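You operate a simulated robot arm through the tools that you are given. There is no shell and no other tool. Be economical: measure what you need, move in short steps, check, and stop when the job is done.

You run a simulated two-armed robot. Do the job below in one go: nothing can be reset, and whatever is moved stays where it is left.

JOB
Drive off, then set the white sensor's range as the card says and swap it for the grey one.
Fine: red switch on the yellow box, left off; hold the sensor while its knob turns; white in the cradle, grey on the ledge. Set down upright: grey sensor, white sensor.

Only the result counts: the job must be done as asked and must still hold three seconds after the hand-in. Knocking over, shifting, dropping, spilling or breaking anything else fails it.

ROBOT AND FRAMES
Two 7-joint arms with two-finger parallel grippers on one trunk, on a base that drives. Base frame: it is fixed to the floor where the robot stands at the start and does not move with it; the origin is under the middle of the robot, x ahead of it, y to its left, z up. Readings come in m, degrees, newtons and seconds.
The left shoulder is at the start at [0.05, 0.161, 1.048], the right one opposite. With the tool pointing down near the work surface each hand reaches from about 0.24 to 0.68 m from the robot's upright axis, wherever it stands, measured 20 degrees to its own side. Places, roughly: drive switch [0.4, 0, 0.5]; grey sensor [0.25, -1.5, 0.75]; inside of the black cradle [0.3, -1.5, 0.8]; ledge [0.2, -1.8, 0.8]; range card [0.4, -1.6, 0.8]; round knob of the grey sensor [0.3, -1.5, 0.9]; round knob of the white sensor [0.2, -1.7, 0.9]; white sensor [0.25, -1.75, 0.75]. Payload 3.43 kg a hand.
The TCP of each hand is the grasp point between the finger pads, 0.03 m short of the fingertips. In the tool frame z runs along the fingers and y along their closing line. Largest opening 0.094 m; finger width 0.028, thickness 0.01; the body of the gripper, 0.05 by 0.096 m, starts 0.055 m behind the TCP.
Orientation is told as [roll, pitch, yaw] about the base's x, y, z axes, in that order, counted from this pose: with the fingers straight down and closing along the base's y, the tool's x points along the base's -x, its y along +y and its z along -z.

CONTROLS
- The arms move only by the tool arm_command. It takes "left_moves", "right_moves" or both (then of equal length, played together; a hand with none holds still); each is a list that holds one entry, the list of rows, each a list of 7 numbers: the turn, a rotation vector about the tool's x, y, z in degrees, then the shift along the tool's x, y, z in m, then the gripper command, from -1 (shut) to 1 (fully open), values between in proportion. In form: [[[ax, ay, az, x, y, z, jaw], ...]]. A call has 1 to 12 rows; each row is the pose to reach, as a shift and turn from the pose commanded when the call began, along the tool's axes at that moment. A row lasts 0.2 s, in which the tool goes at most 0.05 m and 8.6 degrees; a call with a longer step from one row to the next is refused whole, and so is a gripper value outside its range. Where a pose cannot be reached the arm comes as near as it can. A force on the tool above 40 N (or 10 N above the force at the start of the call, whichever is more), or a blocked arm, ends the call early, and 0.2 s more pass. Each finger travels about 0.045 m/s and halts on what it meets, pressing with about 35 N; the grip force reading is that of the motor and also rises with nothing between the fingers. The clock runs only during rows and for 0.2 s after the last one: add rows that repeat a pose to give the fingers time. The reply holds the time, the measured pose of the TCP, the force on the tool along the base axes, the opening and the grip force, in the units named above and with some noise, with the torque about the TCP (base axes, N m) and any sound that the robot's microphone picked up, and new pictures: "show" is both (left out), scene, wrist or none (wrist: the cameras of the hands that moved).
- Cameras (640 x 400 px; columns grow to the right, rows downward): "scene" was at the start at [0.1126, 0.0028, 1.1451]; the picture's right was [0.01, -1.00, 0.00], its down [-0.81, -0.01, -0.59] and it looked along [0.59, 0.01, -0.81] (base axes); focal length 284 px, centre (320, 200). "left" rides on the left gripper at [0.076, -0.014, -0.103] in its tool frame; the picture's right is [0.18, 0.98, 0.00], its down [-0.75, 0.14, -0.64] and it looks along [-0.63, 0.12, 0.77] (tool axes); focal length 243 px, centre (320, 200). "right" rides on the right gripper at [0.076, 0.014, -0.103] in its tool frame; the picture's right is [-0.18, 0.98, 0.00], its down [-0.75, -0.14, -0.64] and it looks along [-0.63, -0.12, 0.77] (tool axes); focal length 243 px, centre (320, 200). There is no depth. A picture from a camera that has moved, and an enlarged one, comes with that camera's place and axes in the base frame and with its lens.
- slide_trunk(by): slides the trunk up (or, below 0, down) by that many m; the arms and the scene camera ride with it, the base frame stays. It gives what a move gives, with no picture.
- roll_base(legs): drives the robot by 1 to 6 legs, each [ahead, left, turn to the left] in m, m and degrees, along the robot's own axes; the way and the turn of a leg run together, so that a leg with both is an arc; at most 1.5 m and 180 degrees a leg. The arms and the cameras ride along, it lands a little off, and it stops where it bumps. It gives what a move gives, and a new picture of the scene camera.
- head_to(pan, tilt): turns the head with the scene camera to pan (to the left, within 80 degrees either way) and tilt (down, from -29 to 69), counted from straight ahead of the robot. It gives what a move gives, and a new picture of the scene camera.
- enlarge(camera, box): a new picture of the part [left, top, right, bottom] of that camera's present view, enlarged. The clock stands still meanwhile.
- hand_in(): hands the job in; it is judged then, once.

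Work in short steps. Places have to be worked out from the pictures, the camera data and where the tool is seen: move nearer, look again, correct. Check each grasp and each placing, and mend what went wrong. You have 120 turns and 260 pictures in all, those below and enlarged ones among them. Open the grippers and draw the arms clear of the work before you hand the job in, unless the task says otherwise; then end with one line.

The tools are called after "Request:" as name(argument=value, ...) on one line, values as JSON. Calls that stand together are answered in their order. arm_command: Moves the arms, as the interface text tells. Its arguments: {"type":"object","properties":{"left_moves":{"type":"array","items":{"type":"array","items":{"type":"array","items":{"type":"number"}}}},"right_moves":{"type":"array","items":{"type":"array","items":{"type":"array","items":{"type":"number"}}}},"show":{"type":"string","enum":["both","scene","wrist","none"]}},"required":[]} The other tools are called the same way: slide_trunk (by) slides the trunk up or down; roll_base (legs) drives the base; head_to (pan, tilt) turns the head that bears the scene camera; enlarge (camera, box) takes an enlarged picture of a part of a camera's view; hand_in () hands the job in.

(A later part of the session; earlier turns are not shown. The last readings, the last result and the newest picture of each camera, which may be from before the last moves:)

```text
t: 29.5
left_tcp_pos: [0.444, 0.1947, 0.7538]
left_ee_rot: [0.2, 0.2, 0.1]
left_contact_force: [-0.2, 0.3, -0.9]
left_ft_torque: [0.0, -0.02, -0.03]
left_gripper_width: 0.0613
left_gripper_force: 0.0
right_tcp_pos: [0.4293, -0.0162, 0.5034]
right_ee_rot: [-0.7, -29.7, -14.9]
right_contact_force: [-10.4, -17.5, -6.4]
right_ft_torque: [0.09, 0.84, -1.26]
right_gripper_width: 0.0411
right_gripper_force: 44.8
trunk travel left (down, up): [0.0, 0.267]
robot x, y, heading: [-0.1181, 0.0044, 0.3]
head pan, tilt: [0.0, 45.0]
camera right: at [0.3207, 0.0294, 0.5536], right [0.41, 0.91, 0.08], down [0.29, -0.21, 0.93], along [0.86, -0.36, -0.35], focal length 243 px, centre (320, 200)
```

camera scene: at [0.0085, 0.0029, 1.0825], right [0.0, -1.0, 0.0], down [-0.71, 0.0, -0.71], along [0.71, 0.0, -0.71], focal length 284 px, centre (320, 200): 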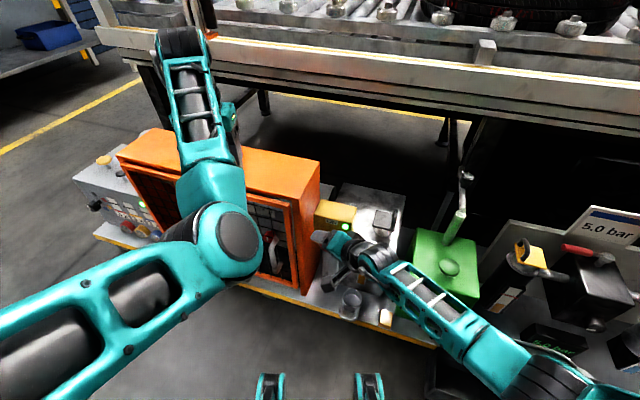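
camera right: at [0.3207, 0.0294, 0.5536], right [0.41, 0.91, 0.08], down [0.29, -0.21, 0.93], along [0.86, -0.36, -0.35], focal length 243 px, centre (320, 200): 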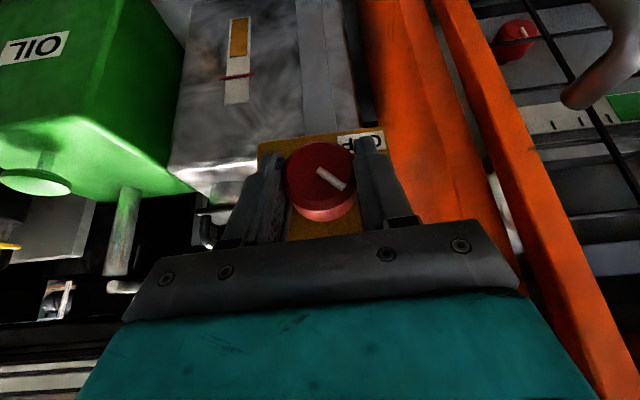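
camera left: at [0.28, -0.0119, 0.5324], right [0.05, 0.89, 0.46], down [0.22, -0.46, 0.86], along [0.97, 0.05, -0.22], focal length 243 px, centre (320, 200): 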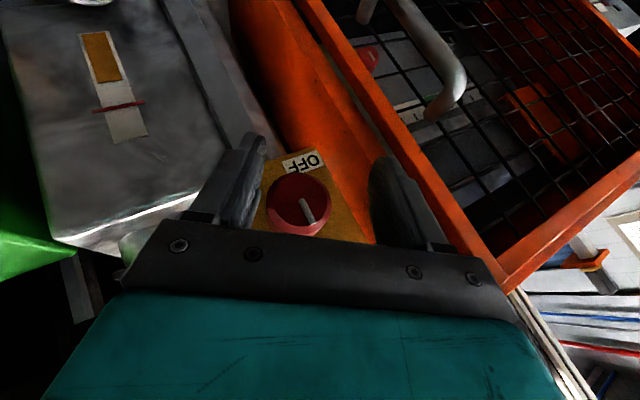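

The knob follows. Another 45°.

Request:
arm_command(right_moves=[[[6.5, 0, -3.75, 0.0001, 0.0017, 0.0001, -0.6], [13, 0, -7.5, 0.0002, 0.0034, 0.0004, -0.6], [19.5, 0, -11.25, 0.0005, 0.005, 0.0009, -0.6], [26, 0, -15, 0.0009, 0.0065, 0.0015, -0.6], [32.5, 0, -18.75, 0.0013, 0.0079, 0.0023, -0.6], [39, 0, -22.5, 0.0019, 0.0092, 0.0033, -0.6]]], show="both")

```text
t: 30.5
left_tcp_pos: [0.444, 0.1963, 0.7526]
left_ee_rot: [0.1, 0.2, 0.1]
left_contact_force: [0.1, -0.2, 0.1]
left_ft_torque: [0.02, -0.02, 0.0]
left_gripper_width: 0.0609
left_gripper_force: 0.1
right_tcp_pos: [0.4334, -0.0131, 0.5026]
right_ee_rot: [-24.5, -26.1, 0.5]
right_contact_force: [10.8, 6.5, -13.9]
right_ft_torque: [0.05, -0.26, -0.27]
right_gripper_width: 0.0423
right_gripper_force: 20.8
right hand out of reach, approached as far as the arm can: row 3, 4, 5
trunk travel left (down, up): [0.0, 0.267]
robot x, y, heading: [-0.1118, -0.0001, 0.6]
head pan, tilt: [0.0, 45.0]
stopped in row 5 (right hand): the force on the tool passed its limit at 77 N (the readings are from after the stop); the commanded pose is now the measured one
camera scene: at [0.0098, 0.0033, 1.0822], right [0.01, -1.0, 0.0], down [-0.71, 0.0, -0.71], along [0.71, 0.0, -0.71], focal length 284 px, centre (320, 200)
camera right: at [0.3252, 0.0416, 0.5483], right [0.34, 0.9, -0.29], down [0.4, 0.14, 0.91], along [0.85, -0.42, -0.31], focal length 243 px, centre (320, 200)
```

scene: 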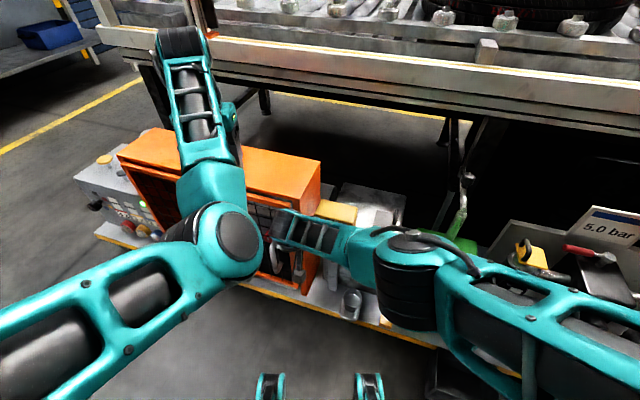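
right: 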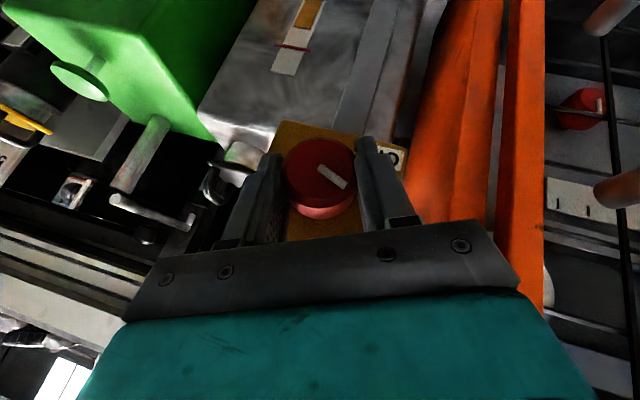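

About 68° turned so far; this end is out of reach. I release, swing back 50° with the fingers open around the knob, to regrip.

Request:
arm_command(right_moves=[[[0, 0, 0, 0, 0, 0, 0], [0, 0, 0, 0, 0, 0, 0.5], [0, 0, 0, 0, 0, 0, 0.5], [-6.2, 0, 3.6, 0.0005, -0.0006, 0, 0.5], [-12.4, 0, 7.1, 0.001, -0.0012, 0, 0.5], [-18.6, 0, 10.7, 0.0015, -0.0018, 0, 0.5], [-24.8, 0, 14.3, 0.002, -0.0025, 0, 0.5], [-31, 0, 17.9, 0.0025, -0.0032, 0, 0.5], [-37.2, 0, 21.5, 0.003, -0.0038, 0, 0.5], [-43.3, 0, 25, 0.0034, -0.0045, 0, 0.5], [-43.3, 0, 25, 0.0034, -0.0045, 0, 0.5]]], show="wrist")

```text
t: 32.9
left_tcp_pos: [0.4428, 0.1975, 0.7545]
left_ee_rot: [0.2, 0.2, 0.1]
left_contact_force: [-0.5, -1.2, -0.2]
left_ft_torque: [-0.01, 0.0, 0.0]
left_gripper_width: 0.061
left_gripper_force: 0.0
right_tcp_pos: [0.4286, -0.0196, 0.5052]
right_ee_rot: [30.8, -24.8, -26.6]
right_contact_force: [0.2, -0.3, -0.1]
right_ft_torque: [0.0, -0.01, -0.01]
right_gripper_width: 0.0705
right_gripper_force: 0.0
trunk travel left (down, up): [0.0, 0.267]
robot x, y, heading: [-0.1141, -0.0017, 0.4]
head pan, tilt: [0.0, 45.0]
camera right: at [0.3125, -0.0061, 0.5601], right [0.34, 0.77, 0.54], down [0.23, -0.62, 0.75], along [0.91, -0.13, -0.39], focal length 243 px, centre (320, 200)
```

right: 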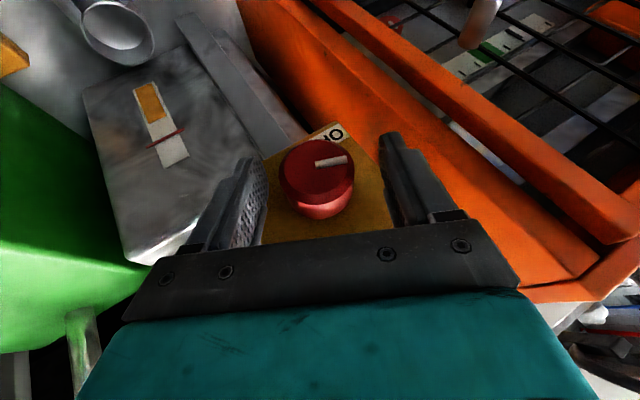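

The mark needs about 25° more. Regrip and turn.

Request:
arm_command(right_moves=[[[0, 0, 0, 0, 0.001, 0.002, 0.1], [0, 0, 0, 0, 0.001, 0.002, -0.3], [0, 0, 0, 0, 0.001, 0.002, -0.6], [0, 0, 0, 0, 0.001, 0.002, -0.6], [0, 0, 0, 0, 0.001, 0.002, -0.6], [0, 0, 0, 0, 0.001, 0.002, -0.6], [6.5, 0, -3.75, 0.0001, 0.0027, 0.0021, -0.6], [13, 0, -7.5, 0.0002, 0.0044, 0.0024, -0.6], [19.5, 0, -11.25, 0.0005, 0.006, 0.0029, -0.6], [23, 0, -13.3, 0.0009, 0.007, 0.0035, -0.6]]], show="both")

```text
t: 35.1
left_tcp_pos: [0.4421, 0.1959, 0.7527]
left_ee_rot: [0.2, 0.2, 0.1]
left_contact_force: [0.6, 0.6, 0.7]
left_ft_torque: [0.02, -0.01, 0.01]
left_gripper_width: 0.0611
left_gripper_force: 0.1
right_tcp_pos: [0.4309, -0.0166, 0.5034]
right_ee_rot: [0.8, -28.2, -12.5]
right_contact_force: [-11.4, -22.3, -13.1]
right_ft_torque: [0.47, 0.01, -0.79]
right_gripper_width: 0.0432
right_gripper_force: 40.4
trunk travel left (down, up): [0.0, 0.267]
robot x, y, heading: [-0.115, 0.0006, 0.1]
head pan, tilt: [0.0, 45.0]
camera scene: at [0.009, 0.0026, 1.0822], right [0.0, -1.0, 0.0], down [-0.71, 0.0, -0.71], along [0.71, 0.0, -0.71], focal length 284 px, centre (320, 200)
camera right: at [0.3202, 0.0214, 0.5568], right [0.37, 0.93, 0.1], down [0.32, -0.22, 0.92], along [0.87, -0.31, -0.38], focal length 243 px, centre (320, 200)
```

scene: 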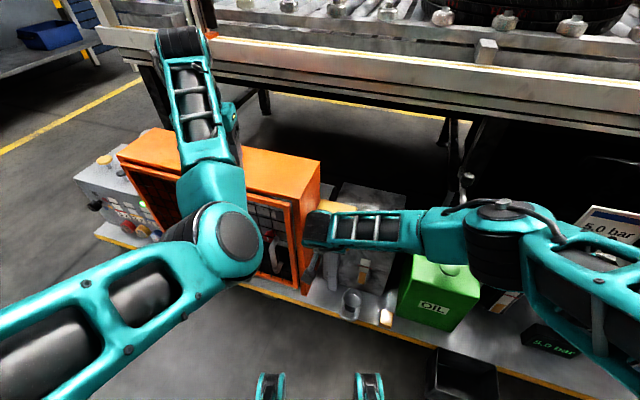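
right: 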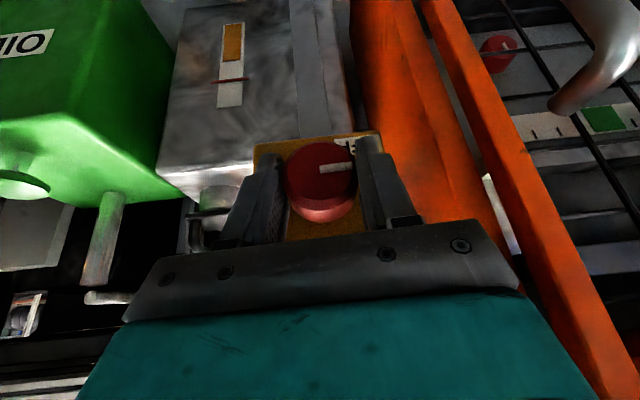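

The mark now points left (OFF). I release and back out along the axis to verify the lamp.

Request:
arm_command(right_moves=[[[0, 0, 0, 0, 0, 0, 0], [0, 0, 0, 0, 0, 0, 0.4], [0, 0, 0, 0, 0, 0, 0.4], [0, 0, 0, 0.02, 0, -0.0115, 0.4], [0, 0, 0, 0.04, 0, -0.023, 0.4], [0, 0, 0, 0.06, 0, -0.035, 0.4], [0, 0, 0, 0.06, 0, -0.07, 0.4]]], show="both")

```text
t: 36.7
left_tcp_pos: [0.4431, 0.196, 0.754]
left_ee_rot: [0.2, 0.2, 0.1]
left_contact_force: [0.2, 0.0, 0.3]
left_ft_torque: [-0.03, 0.01, 0.0]
left_gripper_width: 0.0612
left_gripper_force: 0.0
right_tcp_pos: [0.3456, 0.0059, 0.538]
right_ee_rot: [1.2, -28.4, -12.5]
right_contact_force: [0.0, 0.2, 0.3]
right_ft_torque: [0.01, 0.03, -0.04]
right_gripper_width: 0.0661
right_gripper_force: 0.0
trunk travel left (down, up): [0.0, 0.267]
robot x, y, heading: [-0.1145, -0.0018, 0.2]
head pan, tilt: [0.0, 45.0]
camera scene: at [0.0084, 0.0034, 1.0824], right [0.0, -1.0, 0.0], down [-0.71, 0.0, -0.71], along [0.71, 0.0, -0.71], focal length 284 px, centre (320, 200)
camera right: at [0.2345, 0.0426, 0.5926], right [0.36, 0.93, 0.11], down [0.32, -0.23, 0.92], along [0.88, -0.3, -0.38], focal length 243 px, centre (320, 200)
```

scene: 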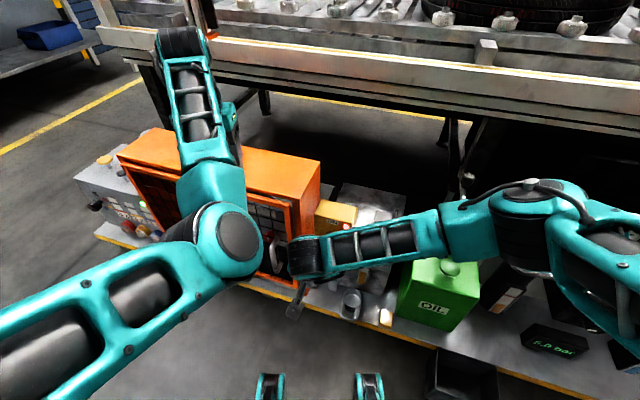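
right: 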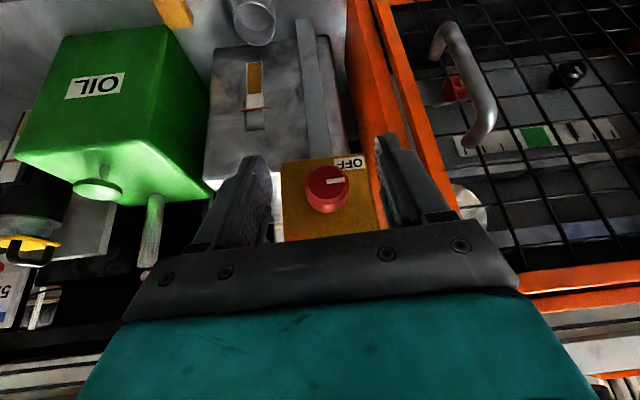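

Checking the lamp and mark.

Request:
enlarge(camera="scene", box=[290, 180, 410, 260])

Request:
enlarge(camera="right", box=[270, 130, 390, 230])

```text
5.00 times, centred on (350, 220) of scene
camera zoom: at [0.0084, 0.0034, 1.0824], right [0.0, -1.0, 0.0], down [-0.71, 0.0, -0.71], along [0.71, 0.0, -0.71], focal length 1420 px, centre (170, 100)
```

zoom: 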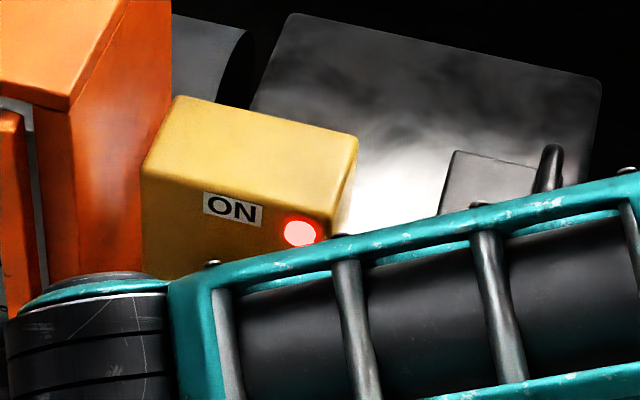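

```text
4.00 times, centred on (330, 180) of right
camera zoom: at [0.2345, 0.0426, 0.5926], right [0.36, 0.93, 0.11], down [0.32, -0.23, 0.92], along [0.88, -0.3, -0.38], focal length 970 px, centre (280, 280)
```

zoom: 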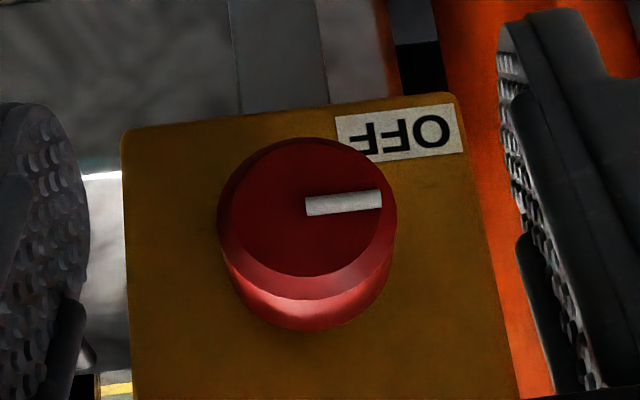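

The lamp is red and the mark points to OFF: drive is off. I retract the right arm to its neutral pose.

Request:
arm_command(right_moves=[[[0, 3, 0, 0.005, 0, -0.045, 0.4], [0, 6, -1, -0.015, -0.01, -0.085, 0.4], [-0.3, 10, -3, -0.05, -0.045, -0.095, 0.4], [-0.6, 14, -5, -0.08, -0.08, -0.099, 0.4], [-1, 18, -7, -0.1, -0.12, -0.099, 0.4], [-1.4, 22, -9, -0.115, -0.16, -0.099, 0.4], [-1.8, 26, -11, -0.125, -0.19, -0.099, 0.4], [-2, 28.2, -12.1, -0.132, -0.22, -0.099, 0.4], [-2, 28.2, -12.1, -0.132, -0.22, -0.099, 0.4]]], show="none")

Request:
head_to(pan=-60, tilt=20)

```text
refused: row 3 steps farther than a row can; nothing moved
```

```text
t: 38.0
left_tcp_pos: [0.4417, 0.1959, 0.7539]
left_ee_rot: [0.2, 0.2, 0.1]
left_contact_force: [0.7, 0.0, -0.1]
left_ft_torque: [0.06, -0.03, 0.03]
left_gripper_width: 0.0611
left_gripper_force: 0.0
right_tcp_pos: [0.346, 0.0058, 0.5385]
right_ee_rot: [1.3, -28.3, -12.4]
right_contact_force: [-1.2, 0.8, 0.1]
right_ft_torque: [-0.01, 0.01, -0.03]
right_gripper_width: 0.0655
right_gripper_force: 0.1
trunk travel left (down, up): [0.0, 0.267]
robot x, y, heading: [-0.1091, 0.0043, 0.7]
head pan, tilt: [-60.0, 20.0]
camera scene: at [-0.0259, -0.0774, 1.1211], right [-0.86, -0.5, 0.0], down [-0.17, 0.3, -0.94], along [0.47, -0.81, -0.34], focal length 284 px, centre (320, 200)
```

scene: 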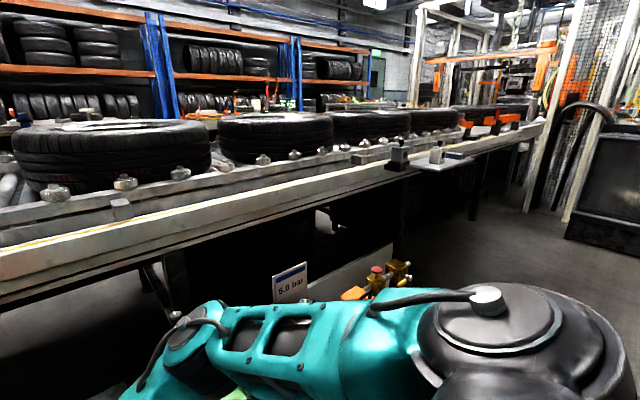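

A row was too long; I redo the retraction with smaller steps.

Request:
arm_command(right_moves=[[[0, 3, 0, 0.005, 0, -0.045, 0.4], [0, 6, -1, -0.015, -0.01, -0.08, 0.4], [-0.3, 10, -3, -0.04, -0.035, -0.095, 0.4], [-0.6, 14, -5, -0.07, -0.065, -0.099, 0.4], [-1, 18, -7, -0.09, -0.1, -0.099, 0.4], [-1.4, 22, -9, -0.11, -0.14, -0.099, 0.4], [-1.8, 26, -11, -0.125, -0.18, -0.099, 0.4], [-2, 28.2, -12.1, -0.132, -0.22, -0.099, 0.4], [-2, 28.2, -12.1, -0.132, -0.22, -0.099, 0.4]]], show="none")

Request:
enlarge(camera="scene", box=[370, 110, 530, 210])

```text
t: 40.0
left_tcp_pos: [0.4431, 0.197, 0.7537]
left_ee_rot: [0.2, 0.1, 0.1]
left_contact_force: [-0.7, 0.2, 1.1]
left_ft_torque: [-0.02, -0.01, 0.02]
left_gripper_width: 0.061
left_gripper_force: 0.0
right_tcp_pos: [0.3672, -0.2278, 0.6838]
right_ee_rot: [0.1, -0.2, 0.2]
right_contact_force: [0.1, 0.1, 0.2]
right_ft_torque: [0.01, -0.04, 0.01]
right_gripper_width: 0.0658
right_gripper_force: 0.0
trunk travel left (down, up): [0.0, 0.267]
robot x, y, heading: [-0.112, -0.0002, 0.1]
head pan, tilt: [-60.0, 20.0]
```

```text
4.00 times, centred on (450, 160) of scene
camera zoom: at [-0.026, -0.0775, 1.1211], right [-0.86, -0.5, 0.0], down [-0.17, 0.3, -0.94], along [0.47, -0.81, -0.34], focal length 1136 px, centre (-200, 360)
```

zoom: 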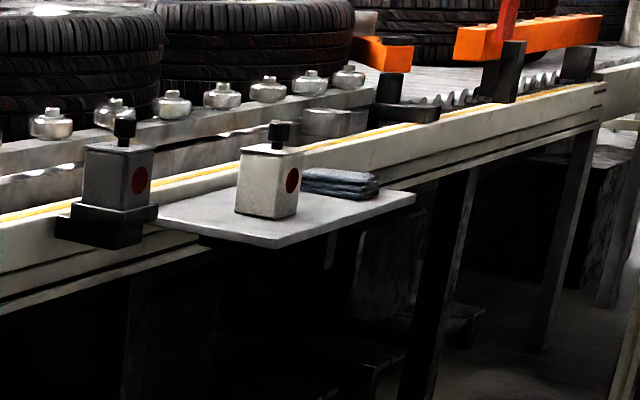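

Grey sits in a black cradle on the rail; white stands on the ledge. I raise the trunk and drive: back, then right, then turn −15° to face the rail.

Request:
slide_trunk(by=0.12)

Request:
roll_base(legs=[[-0.45, 0, 0], [0, -1.3, 0], [0, 0, -15]])

Request:
head_to(pan=0, tilt=35)

```text
t: 41.5
left_tcp_pos: [0.4424, 0.1978, 0.8728]
left_ee_rot: [0.2, 0.1, 0.2]
left_contact_force: [-0.4, 0.0, 0.5]
left_ft_torque: [-0.05, 0.0, 0.0]
left_gripper_width: 0.0612
left_gripper_force: 0.0
right_tcp_pos: [0.3688, -0.228, 0.8048]
right_ee_rot: [0.1, -0.2, 0.2]
right_contact_force: [-0.5, 0.3, 0.0]
right_ft_torque: [0.01, 0.0, 0.0]
right_gripper_width: 0.0659
right_gripper_force: 0.1
trunk travel left (down, up): [-0.12, 0.147]
robot x, y, heading: [-0.1126, 0.0023, 0.0]
head pan, tilt: [-60.0, 20.0]
```

```text
t: 56.3
left_tcp_pos: [0.0284, -1.2569, 0.8736]
left_ee_rot: [0.1, 0.1, -14.9]
left_contact_force: [1.0, 0.1, 0.4]
left_ft_torque: [-0.03, 0.0, -0.02]
left_gripper_width: 0.0613
left_gripper_force: 0.1
right_tcp_pos: [-0.1546, -1.6453, 0.8043]
right_ee_rot: [0.2, -0.2, -14.6]
right_contact_force: [0.3, -0.3, 0.0]
right_ft_torque: [-0.02, 0.02, 0.01]
right_gripper_width: 0.0657
right_gripper_force: 0.1
trunk travel left (down, up): [-0.12, 0.147]
robot x, y, heading: [-0.56, -1.3036, -14.9]
head pan, tilt: [-60.0, 20.0]
camera scene: at [-0.4962, -1.3991, 1.2411], right [-0.96, -0.26, 0.0], down [-0.09, 0.33, -0.94], along [0.25, -0.91, -0.34], focal length 284 px, centre (320, 200)
```

scene: 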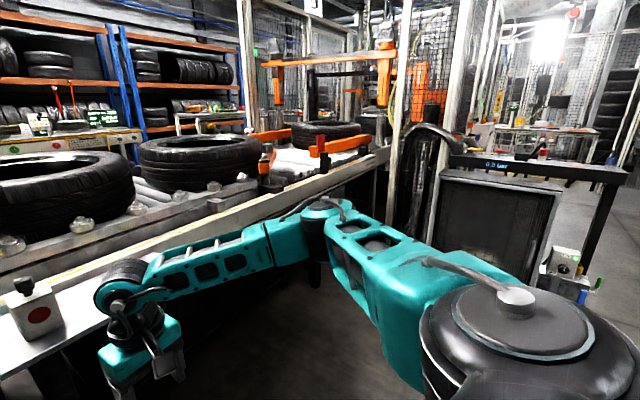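

```text
t: 57.6
left_tcp_pos: [0.0292, -1.2558, 0.873]
left_ee_rot: [0.3, 0.2, -14.9]
left_contact_force: [-0.1, 0.1, -0.3]
left_ft_torque: [0.0, -0.01, 0.03]
left_gripper_width: 0.061
left_gripper_force: 0.0
right_tcp_pos: [-0.1535, -1.646, 0.8047]
right_ee_rot: [0.1, -0.2, -14.7]
right_contact_force: [0.9, -1.1, 0.3]
right_ft_torque: [-0.02, 0.04, 0.0]
right_gripper_width: 0.0658
right_gripper_force: 0.0
trunk travel left (down, up): [-0.12, 0.147]
robot x, y, heading: [-0.5598, -1.2988, -14.6]
head pan, tilt: [0.0, 35.0]
camera scene: at [-0.4355, -1.3316, 1.2173], right [-0.26, -0.97, 0.0], down [-0.55, 0.15, -0.82], along [0.79, -0.21, -0.57], focal length 284 px, centre (320, 200)
```

scene: 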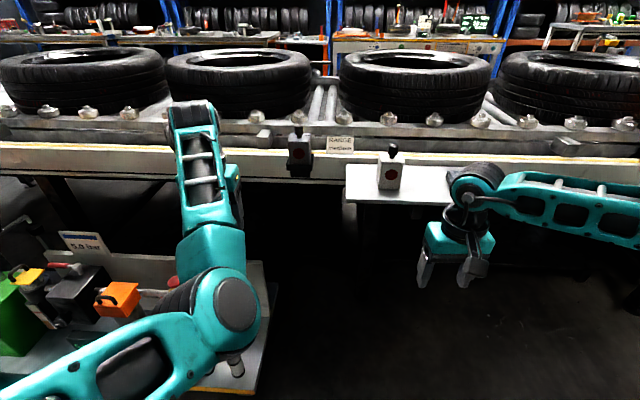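

The robot is square to the rail. I zoom in on card, cradle and sensors.

Request:
enlarge(camera="scene", box=[270, 110, 430, 210])

Request:
enlarge(camera="scene", box=[320, 130, 360, 155])

```text
4.00 times, centred on (350, 160) of scene
camera zoom: at [-0.4355, -1.3316, 1.2173], right [-0.26, -0.97, 0.0], down [-0.55, 0.15, -0.82], along [0.79, -0.21, -0.57], focal length 1136 px, centre (200, 360)
```

zoom: 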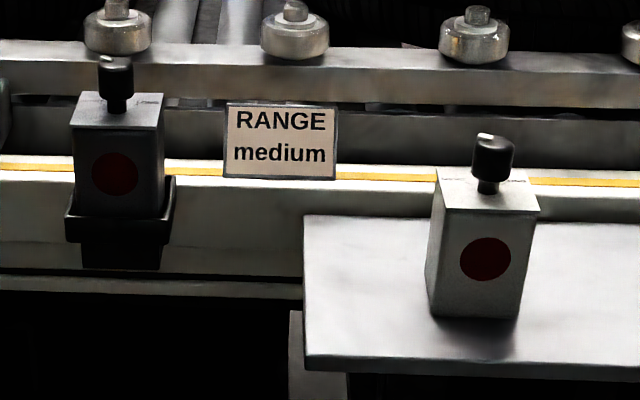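

```text
16.00 times, centred on (340, 142) of scene
camera zoom: at [-0.4355, -1.3316, 1.2173], right [-0.26, -0.97, 0.0], down [-0.55, 0.15, -0.82], along [0.79, -0.21, -0.57], focal length 4544 px, centre (0, 1120)
```

zoom: 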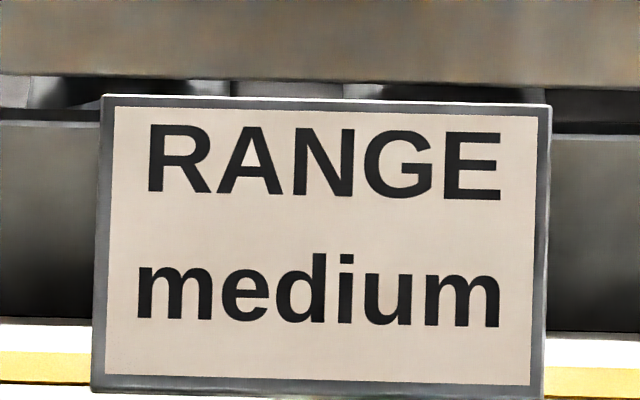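

The card reads RANGE medium. White stands at about 0.86 m ahead/0.21 m right, knob top z≈0.90. I raise the trunk fully so the hands clear, then drive closer.

Request:
slide_trunk(by=0.147)

Request:
arm_command(right_moves=[[[0, 0, 0, 0.02, 0, -0.02, 0.4], [0, 0, 0, 0.05, 0, -0.05, 0.4], [0, 0, 0, 0.08, 0, -0.07, 0.4]]], show="none")

Request:
roll_base(legs=[[0.3, -0.07, 0]])

```text
t: 59.4
left_tcp_pos: [0.0277, -1.2555, 1.021]
left_ee_rot: [0.2, -0.1, -14.9]
left_contact_force: [0.5, -0.6, 0.5]
left_ft_torque: [0.03, 0.0, 0.04]
left_gripper_width: 0.0609
left_gripper_force: 0.0
right_tcp_pos: [-0.1535, -1.6451, 0.9499]
right_ee_rot: [0.2, -0.3, -14.6]
right_contact_force: [-1.4, 0.5, 0.6]
right_ft_torque: [-0.03, -0.05, 0.0]
right_gripper_width: 0.066
right_gripper_force: 0.1
trunk travel left (down, up): [-0.267, 0.0]
robot x, y, heading: [-0.5616, -1.2976, -14.5]
head pan, tilt: [0.0, 35.0]
```

```text
t: 60.1
left_tcp_pos: [0.028, -1.256, 1.0204]
left_ee_rot: [0.3, 0.1, -14.9]
left_contact_force: [0.3, 0.4, 0.0]
left_ft_torque: [0.01, -0.03, 0.02]
left_gripper_width: 0.0609
left_gripper_force: 0.1
right_tcp_pos: [-0.2317, -1.6235, 1.0223]
right_ee_rot: [0.0, -0.2, -14.7]
right_contact_force: [0.3, -0.2, 0.0]
right_ft_torque: [-0.01, -0.01, -0.01]
right_gripper_width: 0.0659
right_gripper_force: 0.1
trunk travel left (down, up): [-0.267, 0.0]
robot x, y, heading: [-0.5566, -1.3033, -14.5]
head pan, tilt: [0.0, 35.0]
```

```text
t: 62.2
left_tcp_pos: [0.2973, -1.3967, 1.0205]
left_ee_rot: [0.2, 0.2, -14.8]
left_contact_force: [0.3, -0.6, -0.3]
left_ft_torque: [0.02, 0.0, 0.02]
left_gripper_width: 0.0611
left_gripper_force: 0.0
right_tcp_pos: [0.0388, -1.7665, 1.0194]
right_ee_rot: [0.0, -0.1, -14.6]
right_contact_force: [0.1, -0.6, 0.3]
right_ft_torque: [0.03, 0.03, -0.01]
right_gripper_width: 0.0658
right_gripper_force: 0.0
trunk travel left (down, up): [-0.267, 0.0]
robot x, y, heading: [-0.2881, -1.446, -14.7]
head pan, tilt: [0.0, 35.0]
camera scene: at [-0.1669, -1.4738, 1.3639], right [-0.25, -0.97, 0.0], down [-0.56, 0.14, -0.82], along [0.79, -0.21, -0.57], focal length 284 px, centre (320, 200)
```

scene: 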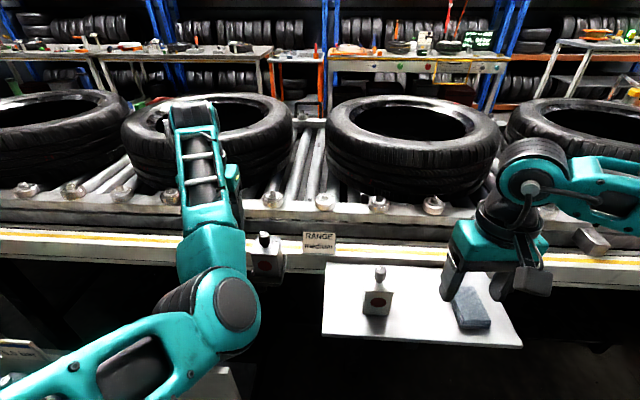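

Tilt the head down and zoom to see the sensor tops.

Request:
head_to(pan=-5, tilt=55)

Request:
enlarge(camera="scene", box=[220, 100, 380, 220])

```text
t: 63.0
left_tcp_pos: [0.297, -1.3978, 1.0201]
left_ee_rot: [0.2, 0.1, -14.9]
left_contact_force: [1.1, 0.3, 0.8]
left_ft_torque: [0.04, 0.02, -0.04]
left_gripper_width: 0.061
left_gripper_force: 0.1
right_tcp_pos: [0.0383, -1.7649, 1.0205]
right_ee_rot: [0.1, -0.2, -14.5]
right_contact_force: [-0.6, 0.0, -1.0]
right_ft_torque: [-0.02, -0.01, -0.01]
right_gripper_width: 0.0659
right_gripper_force: 0.0
trunk travel left (down, up): [-0.267, 0.0]
robot x, y, heading: [-0.2916, -1.4398, -14.5]
head pan, tilt: [-5.0, 55.0]
camera scene: at [-0.1847, -1.4755, 1.3358], right [-0.34, -0.94, 0.0], down [-0.77, 0.27, -0.57], along [0.54, -0.19, -0.82], focal length 284 px, centre (320, 200)
```

scene: 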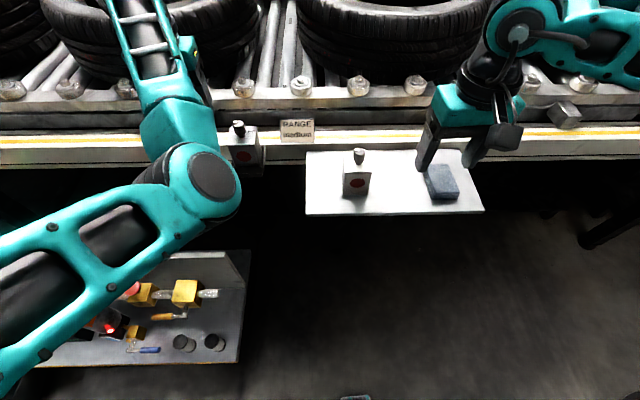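

```text
3.33 times, centred on (300, 160) of scene
camera zoom: at [-0.1847, -1.4755, 1.3358], right [-0.34, -0.94, 0.0], down [-0.77, 0.27, -0.57], along [0.54, -0.19, -0.82], focal length 947 px, centre (387, 333)
```

zoom: 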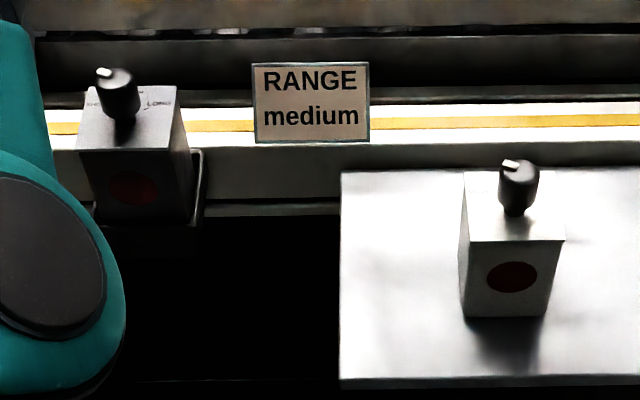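

Markings are on the tops. Zoom further.

Request:
enlarge(camera="scene", box=[225, 110, 275, 145])

Request:
enlarge(camera="scene", box=[332, 135, 382, 165])

```text
11.43 times, centred on (250, 128) of scene
camera zoom: at [-0.1847, -1.4755, 1.3358], right [-0.34, -0.94, 0.0], down [-0.77, 0.27, -0.57], along [0.54, -0.19, -0.82], focal length 3246 px, centre (1120, 1029)
```

zoom: 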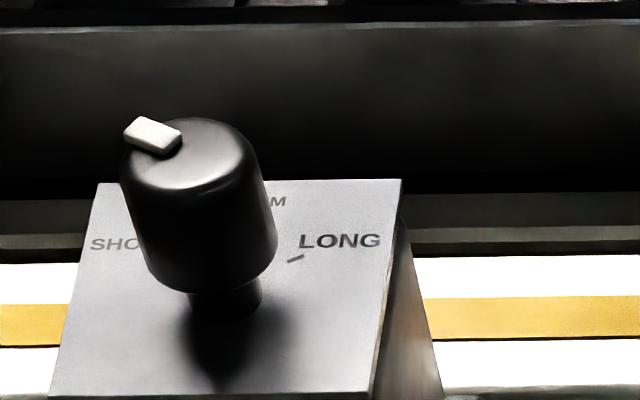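

```text
12.80 times, centred on (357, 150) of scene
camera zoom: at [-0.1847, -1.4755, 1.3358], right [-0.34, -0.94, 0.0], down [-0.77, 0.27, -0.57], along [0.54, -0.19, -0.82], focal length 3635 px, centre (-154, 840)
```

zoom: 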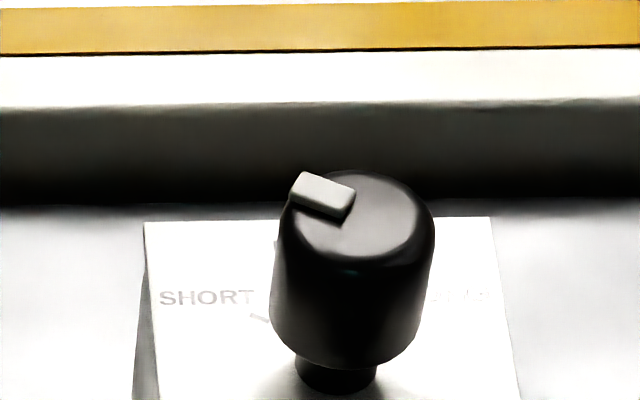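

Labels: SHORT left, MEDIUM at back centre, LONG right; white's pointer is at SHORT, so it needs ~55° clockwise (seen from above) until pointing straight back. Rail/sensor yaw ≈ −18.6°, white knob ≈[0.186,−1.696,0.91]. I align the robot.

Request:
roll_base(legs=[[0, 0, -4.1], [0, -0.06, 0]])

Request:
head_to(pan=-3, tilt=50)

```text
t: 64.7
left_tcp_pos: [0.2785, -1.4961, 1.0204]
left_ee_rot: [0.2, 0.1, -18.9]
left_contact_force: [-0.9, 0.6, 0.1]
left_ft_torque: [0.02, -0.02, -0.02]
left_gripper_width: 0.0612
left_gripper_force: 0.1
right_tcp_pos: [-0.0062, -1.8447, 1.0207]
right_ee_rot: [0.1, -0.2, -18.7]
right_contact_force: [0.0, -0.3, 0.4]
right_ft_torque: [0.01, 0.0, 0.0]
right_gripper_width: 0.0658
right_gripper_force: 0.0
trunk travel left (down, up): [-0.267, 0.0]
robot x, y, heading: [-0.3109, -1.5005, -19.0]
head pan, tilt: [-5.0, 55.0]
camera scene: at [-0.2069, -1.5404, 1.3357], right [-0.4, -0.92, 0.0], down [-0.75, 0.33, -0.57], along [0.53, -0.23, -0.82], focal length 284 px, centre (320, 200)
```

scene: 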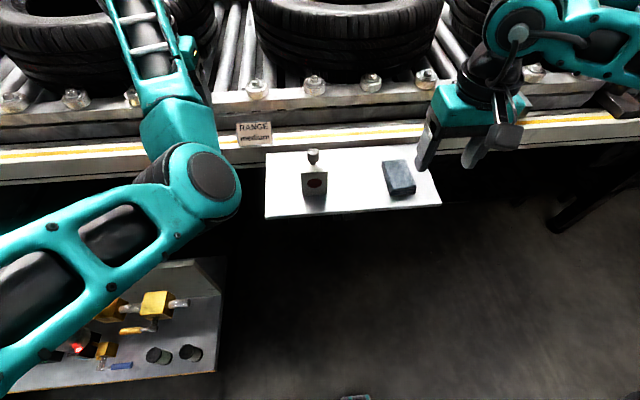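

```text
t: 65.4
left_tcp_pos: [0.2783, -1.496, 1.0201]
left_ee_rot: [0.2, 0.1, -19.0]
left_contact_force: [-0.1, 0.8, -0.8]
left_ft_torque: [0.01, 0.04, 0.01]
left_gripper_width: 0.0609
left_gripper_force: 0.1
right_tcp_pos: [-0.0053, -1.845, 1.0192]
right_ee_rot: [0.1, -0.2, -18.7]
right_contact_force: [1.2, 0.1, 0.5]
right_ft_torque: [0.02, -0.02, 0.0]
right_gripper_width: 0.0658
right_gripper_force: 0.1
trunk travel left (down, up): [-0.267, 0.0]
robot x, y, heading: [-0.3093, -1.5029, -18.6]
head pan, tilt: [-3.0, 50.0]
camera scene: at [-0.2012, -1.5393, 1.3422], right [-0.37, -0.93, 0.0], down [-0.71, 0.28, -0.64], along [0.6, -0.24, -0.77], focal length 284 px, centre (320, 200)
```

scene: 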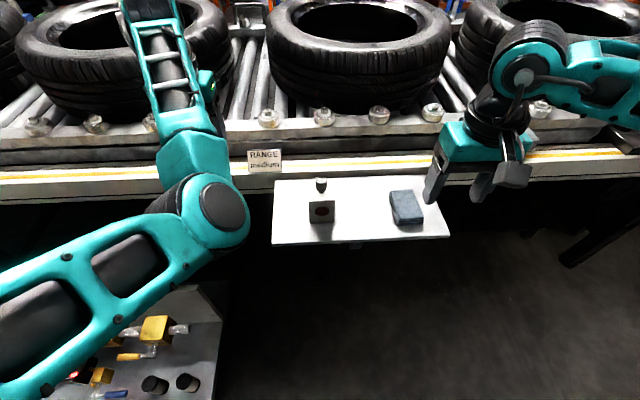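

I start turning the right hand toward a side hold (fingers pointing left and 30° down, closing fore-aft), first half of the turn.

Request:
arm_command(right_moves=[[[-3.3, 3.3, 5.8, -0.014, 0, 0, 1], [-6.7, 6.7, 11.6, -0.028, 0, 0, 1], [-10, 10, 17.4, -0.042, 0, 0, 1], [-13.3, 13.3, 23.1, -0.056, 0, 0, 1], [-16.7, 16.7, 28.9, -0.07, 0, 0, 1], [-20, 20, 34.7, -0.085, 0, 0, 1], [-23.3, 23.3, 40.5, -0.1, 0, 0, 1]]], show="scene")

```text
t: 67.0
left_tcp_pos: [0.2788, -1.4957, 1.0197]
left_ee_rot: [0.2, 0.0, -18.9]
left_contact_force: [-0.7, 0.9, 0.3]
left_ft_torque: [0.0, -0.02, 0.0]
left_gripper_width: 0.061
left_gripper_force: 0.1
right_tcp_pos: [0.0894, -1.8772, 1.0206]
right_ee_rot: [14.7, 29.1, -56.5]
right_contact_force: [0.1, 1.4, -0.3]
right_ft_torque: [0.01, -0.04, 0.04]
right_gripper_width: 0.0937
right_gripper_force: 0.0
trunk travel left (down, up): [-0.267, 0.0]
robot x, y, heading: [-0.3103, -1.5012, -18.5]
head pan, tilt: [-3.0, 50.0]
camera scene: at [-0.201, -1.5395, 1.3422], right [-0.37, -0.93, 0.0], down [-0.71, 0.28, -0.64], along [0.6, -0.24, -0.77], focal length 284 px, centre (320, 200)
```

scene: 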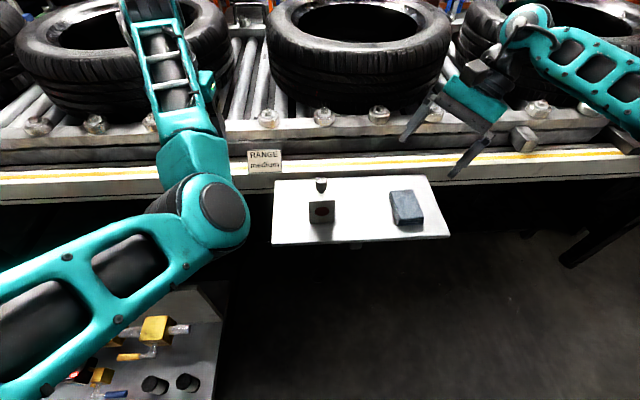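

Second half of the turn, moving to the pre-hold right of the white sensor.

Request:
arm_command(right_moves=[[[-3.3, 3.3, 5.8, -0.0037, 0.0094, 0.0206, 1], [-6.7, 6.7, 11.6, -0.0074, 0.0189, 0.041, 1], [-10, 10, 17.4, -0.011, 0.028, 0.062, 1], [-13.3, 13.3, 23.1, -0.015, 0.038, 0.082, 1], [-16.7, 16.7, 28.9, -0.0186, 0.047, 0.103, 1], [-20, 20, 34.7, -0.022, 0.057, 0.123, 1], [-23.3, 23.3, 40.5, -0.026, 0.0661, 0.144, 1], [-23.3, 23.3, 40.5, -0.026, 0.0661, 0.144, 1]]], show="both")

```text
t: 68.8
left_tcp_pos: [0.2797, -1.4941, 1.0204]
left_ee_rot: [0.1, 0.0, -18.9]
left_contact_force: [-0.6, -0.1, 0.5]
left_ft_torque: [-0.02, -0.01, 0.06]
left_gripper_width: 0.0611
left_gripper_force: 0.0
right_tcp_pos: [0.1521, -1.7915, 0.9015]
right_ee_rot: [0.2, 60.0, -108.5]
right_contact_force: [-0.4, 0.3, -0.2]
right_ft_torque: [0.01, 0.04, 0.01]
right_gripper_width: 0.0939
right_gripper_force: 0.0
trunk travel left (down, up): [-0.267, 0.0]
robot x, y, heading: [-0.31, -1.5039, -18.7]
head pan, tilt: [-3.0, 50.0]
camera scene: at [-0.2013, -1.5394, 1.3423], right [-0.37, -0.93, 0.0], down [-0.71, 0.28, -0.64], along [0.6, -0.24, -0.77], focal length 284 px, centre (320, 200)
camera right: at [0.1485, -1.8433, 1.018], right [0.9, -0.4, -0.16], down [-0.43, -0.84, -0.33], along [0.0, 0.37, -0.93], focal length 243 px, centre (320, 200)
```

scene: 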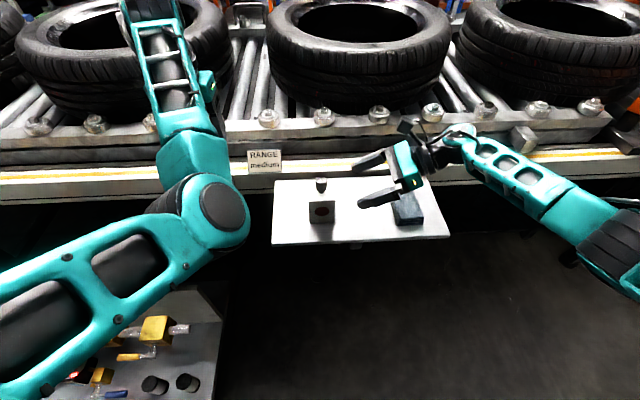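
right: 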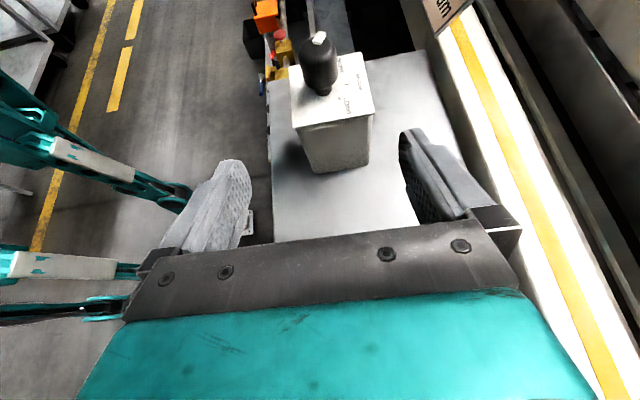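

The hold pose is well formed. Zoom to measure the white sensor from this camera.

Request:
enlarge(camera="right", box=[260, 20, 420, 180])

Request:
enlarge(camera="scene", box=[270, 160, 450, 250])

```text
2.50 times, centred on (340, 100) of right
camera zoom: at [0.1485, -1.8433, 1.018], right [0.9, -0.4, -0.16], down [-0.43, -0.84, -0.33], along [0.0, 0.37, -0.93], focal length 606 px, centre (270, 450)
```

zoom: 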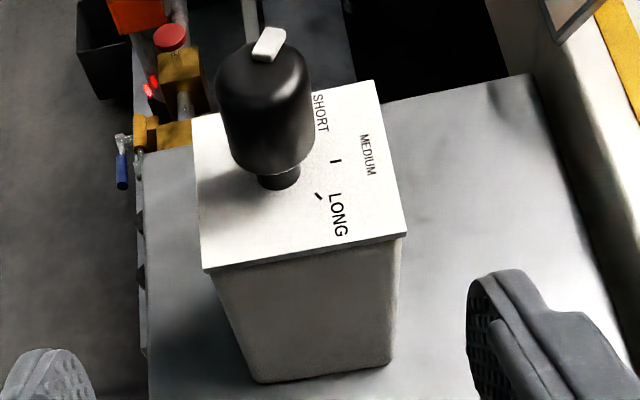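

```text
3.56 times, centred on (360, 205) of scene
camera zoom: at [-0.2013, -1.5394, 1.3423], right [-0.37, -0.93, 0.0], down [-0.71, 0.28, -0.64], along [0.6, -0.24, -0.77], focal length 1010 px, centre (178, 182)
```

zoom: 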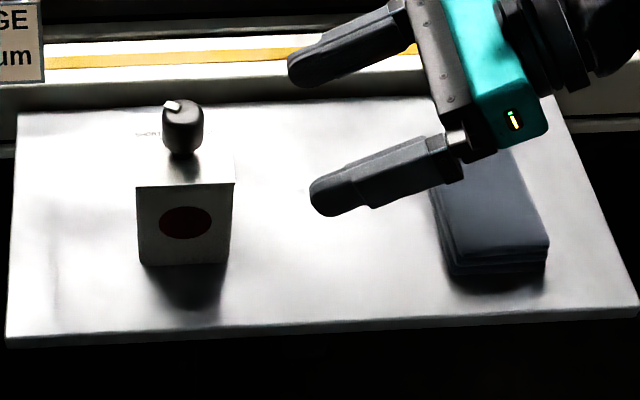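

White box: centre ≈[0.191,−1.699], top z≈0.867, ledge ≈0.787, ~0.062 wide. Advance to straddle it.

Request:
arm_command(right_moves=[[[0, 0, 0, -0.006, 0.007, 0.02, 1], [0, 0, 0, -0.0177, 0.007, 0.05, 1], [0, 0, 0, -0.0177, 0.007, 0.08, 1], [0, 0, 0, -0.0177, 0.007, 0.1123, 1], [0, 0, 0, -0.0177, 0.007, 0.1123, 1]]], show="both")

```text
t: 70.0
left_tcp_pos: [0.2803, -1.495, 1.0205]
left_ee_rot: [0.3, 0.1, -18.9]
left_contact_force: [0.2, 0.1, 0.7]
left_ft_torque: [0.0, 0.05, -0.02]
left_gripper_width: 0.061
left_gripper_force: 0.1
right_tcp_pos: [0.1881, -1.7092, 0.8292]
right_ee_rot: [0.6, 59.9, -108.3]
right_contact_force: [-0.6, 0.3, -0.5]
right_ft_torque: [0.02, 0.0, 0.01]
right_gripper_width: 0.094
right_gripper_force: 0.0
trunk travel left (down, up): [-0.267, 0.0]
robot x, y, heading: [-0.3136, -1.5004, -18.7]
head pan, tilt: [-3.0, 50.0]
camera scene: at [-0.2014, -1.5396, 1.3423], right [-0.37, -0.93, 0.0], down [-0.71, 0.28, -0.64], along [0.6, -0.24, -0.77], focal length 284 px, centre (320, 200)
camera right: at [0.1843, -1.7616, 0.947], right [0.9, -0.4, -0.16], down [-0.43, -0.84, -0.33], along [0.0, 0.37, -0.93], focal length 243 px, centre (320, 200)
```

scene: 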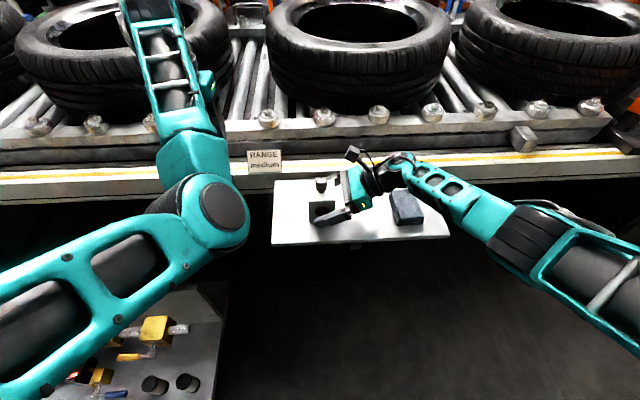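
right: 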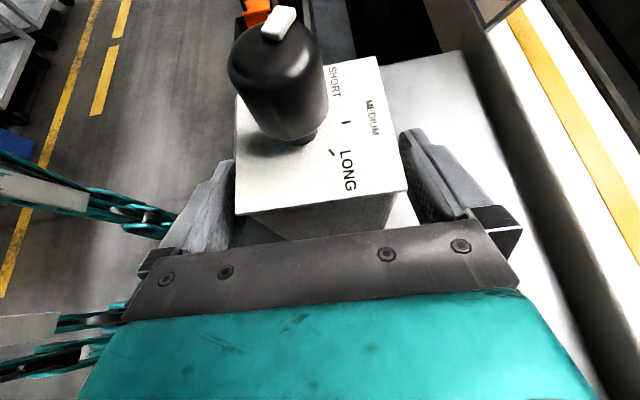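

Straddled and centred. Close to hold.

Request:
arm_command(right_moves=[[[0, 0, 0, 0, 0, 0, 0.5], [0, 0, 0, 0, 0, 0, 0.1], [0, 0, 0, 0, 0, 0, -0.1], [0, 0, 0, 0, 0, 0, -0.1], [0, 0, 0, 0, 0, 0, -0.1]]], show="both")

Request:
enlarge(camera="right", box=[220, 0, 420, 200])

```text
t: 71.2
left_tcp_pos: [0.2799, -1.4954, 1.0194]
left_ee_rot: [0.2, 0.2, -18.9]
left_contact_force: [0.1, 0.4, 0.2]
left_ft_torque: [0.02, -0.01, -0.01]
left_gripper_width: 0.061
left_gripper_force: 0.0
right_tcp_pos: [0.1893, -1.7101, 0.8295]
right_ee_rot: [0.5, 59.9, -108.4]
right_contact_force: [1.5, -0.7, 0.7]
right_ft_torque: [0.09, 0.05, -0.07]
right_gripper_width: 0.0662
right_gripper_force: 35.3
trunk travel left (down, up): [-0.267, 0.0]
robot x, y, heading: [-0.3112, -1.4989, -18.7]
head pan, tilt: [-3.0, 50.0]
camera scene: at [-0.2012, -1.5394, 1.3422], right [-0.37, -0.93, 0.0], down [-0.71, 0.28, -0.64], along [0.6, -0.24, -0.77], focal length 284 px, centre (320, 200)
camera right: at [0.1844, -1.7619, 0.9472], right [0.9, -0.4, -0.16], down [-0.43, -0.84, -0.33], along [0.0, 0.37, -0.93], focal length 243 px, centre (320, 200)
```

scene: 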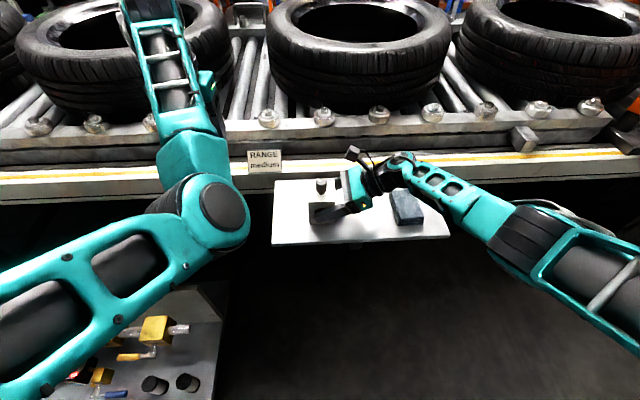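
right: 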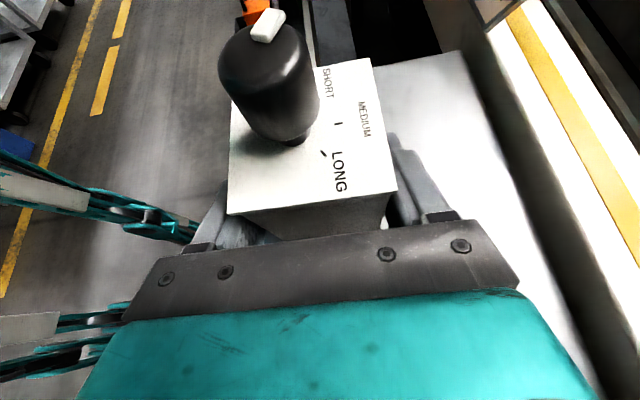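

```text
2.00 times, centred on (320, 100) of right
camera zoom: at [0.1844, -1.7619, 0.9472], right [0.9, -0.4, -0.16], down [-0.43, -0.84, -0.33], along [0.0, 0.37, -0.93], focal length 485 px, centre (320, 400)
```

zoom: 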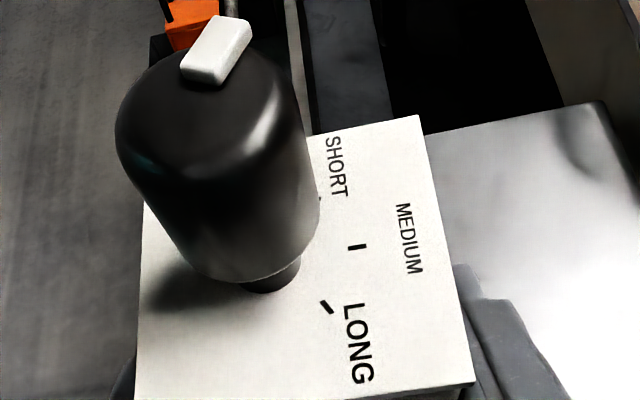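

White held at 0.066 m. Now the left hand goes above the knob (≈[0.189,−1.699]), yawed −55°, still high.

Request:
arm_command(left_moves=[[[0, 0, 7, 0.0025, -0.028, 0, 0.3], [0, 0, 14, 0.005, -0.056, 0, 0.3], [0, 0, 21, 0.0075, -0.083, 0, 0.3], [0, 0, 28, 0.01, -0.111, 0, 0.3], [0, 0, 35, 0.0125, -0.139, 0, 0.3], [0, 0, 42, 0.015, -0.167, 0, 0.3], [0, 0, 49, 0.0175, -0.195, 0, 0.3], [0, 0, 55, 0.02, -0.222, 0, 0.3], [0, 0, 55, 0.02, -0.222, 0, 0.3]]], show="both")

```text
t: 73.2
left_tcp_pos: [0.1882, -1.6992, 1.0198]
left_ee_rot: [0.1, 0.2, -73.9]
left_contact_force: [0.9, -0.2, 1.3]
left_ft_torque: [0.0, -0.05, -0.02]
left_gripper_width: 0.0609
left_gripper_force: 0.1
left hand out of reach, approached as far as the arm can: row 1, 2, 3, 4, 5, 6, 7
right_tcp_pos: [0.1881, -1.7093, 0.83]
right_ee_rot: [0.6, 60.0, -108.4]
right_contact_force: [-1.1, -0.6, 1.6]
right_ft_torque: [0.01, 0.14, -0.04]
right_gripper_width: 0.0661
right_gripper_force: 35.1
trunk travel left (down, up): [-0.267, 0.0]
robot x, y, heading: [-0.3129, -1.5014, -18.7]
head pan, tilt: [-3.0, 50.0]
camera scene: at [-0.2014, -1.5393, 1.3423], right [-0.37, -0.93, 0.0], down [-0.71, 0.28, -0.64], along [0.6, -0.24, -0.77], focal length 284 px, centre (320, 200)
camera left: at [0.1529, -1.6299, 1.1214], right [0.89, 0.45, 0.0], down [0.34, -0.69, 0.64], along [0.29, -0.57, -0.77], focal length 243 px, centre (320, 200)
```

scene: 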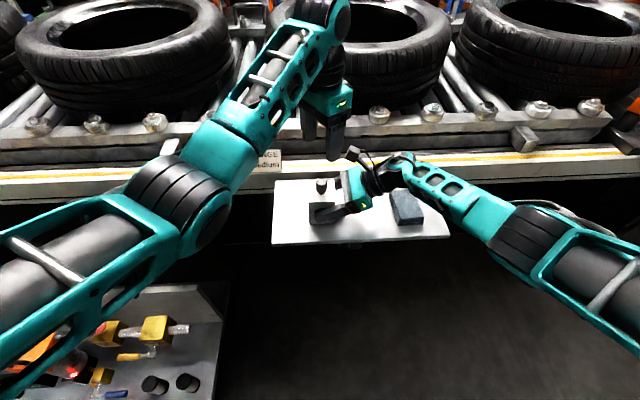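
left: 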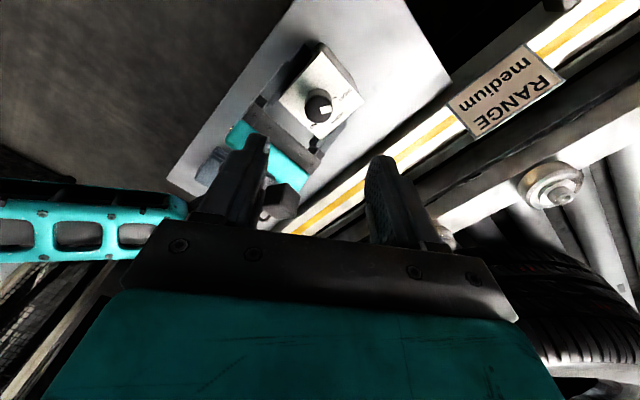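

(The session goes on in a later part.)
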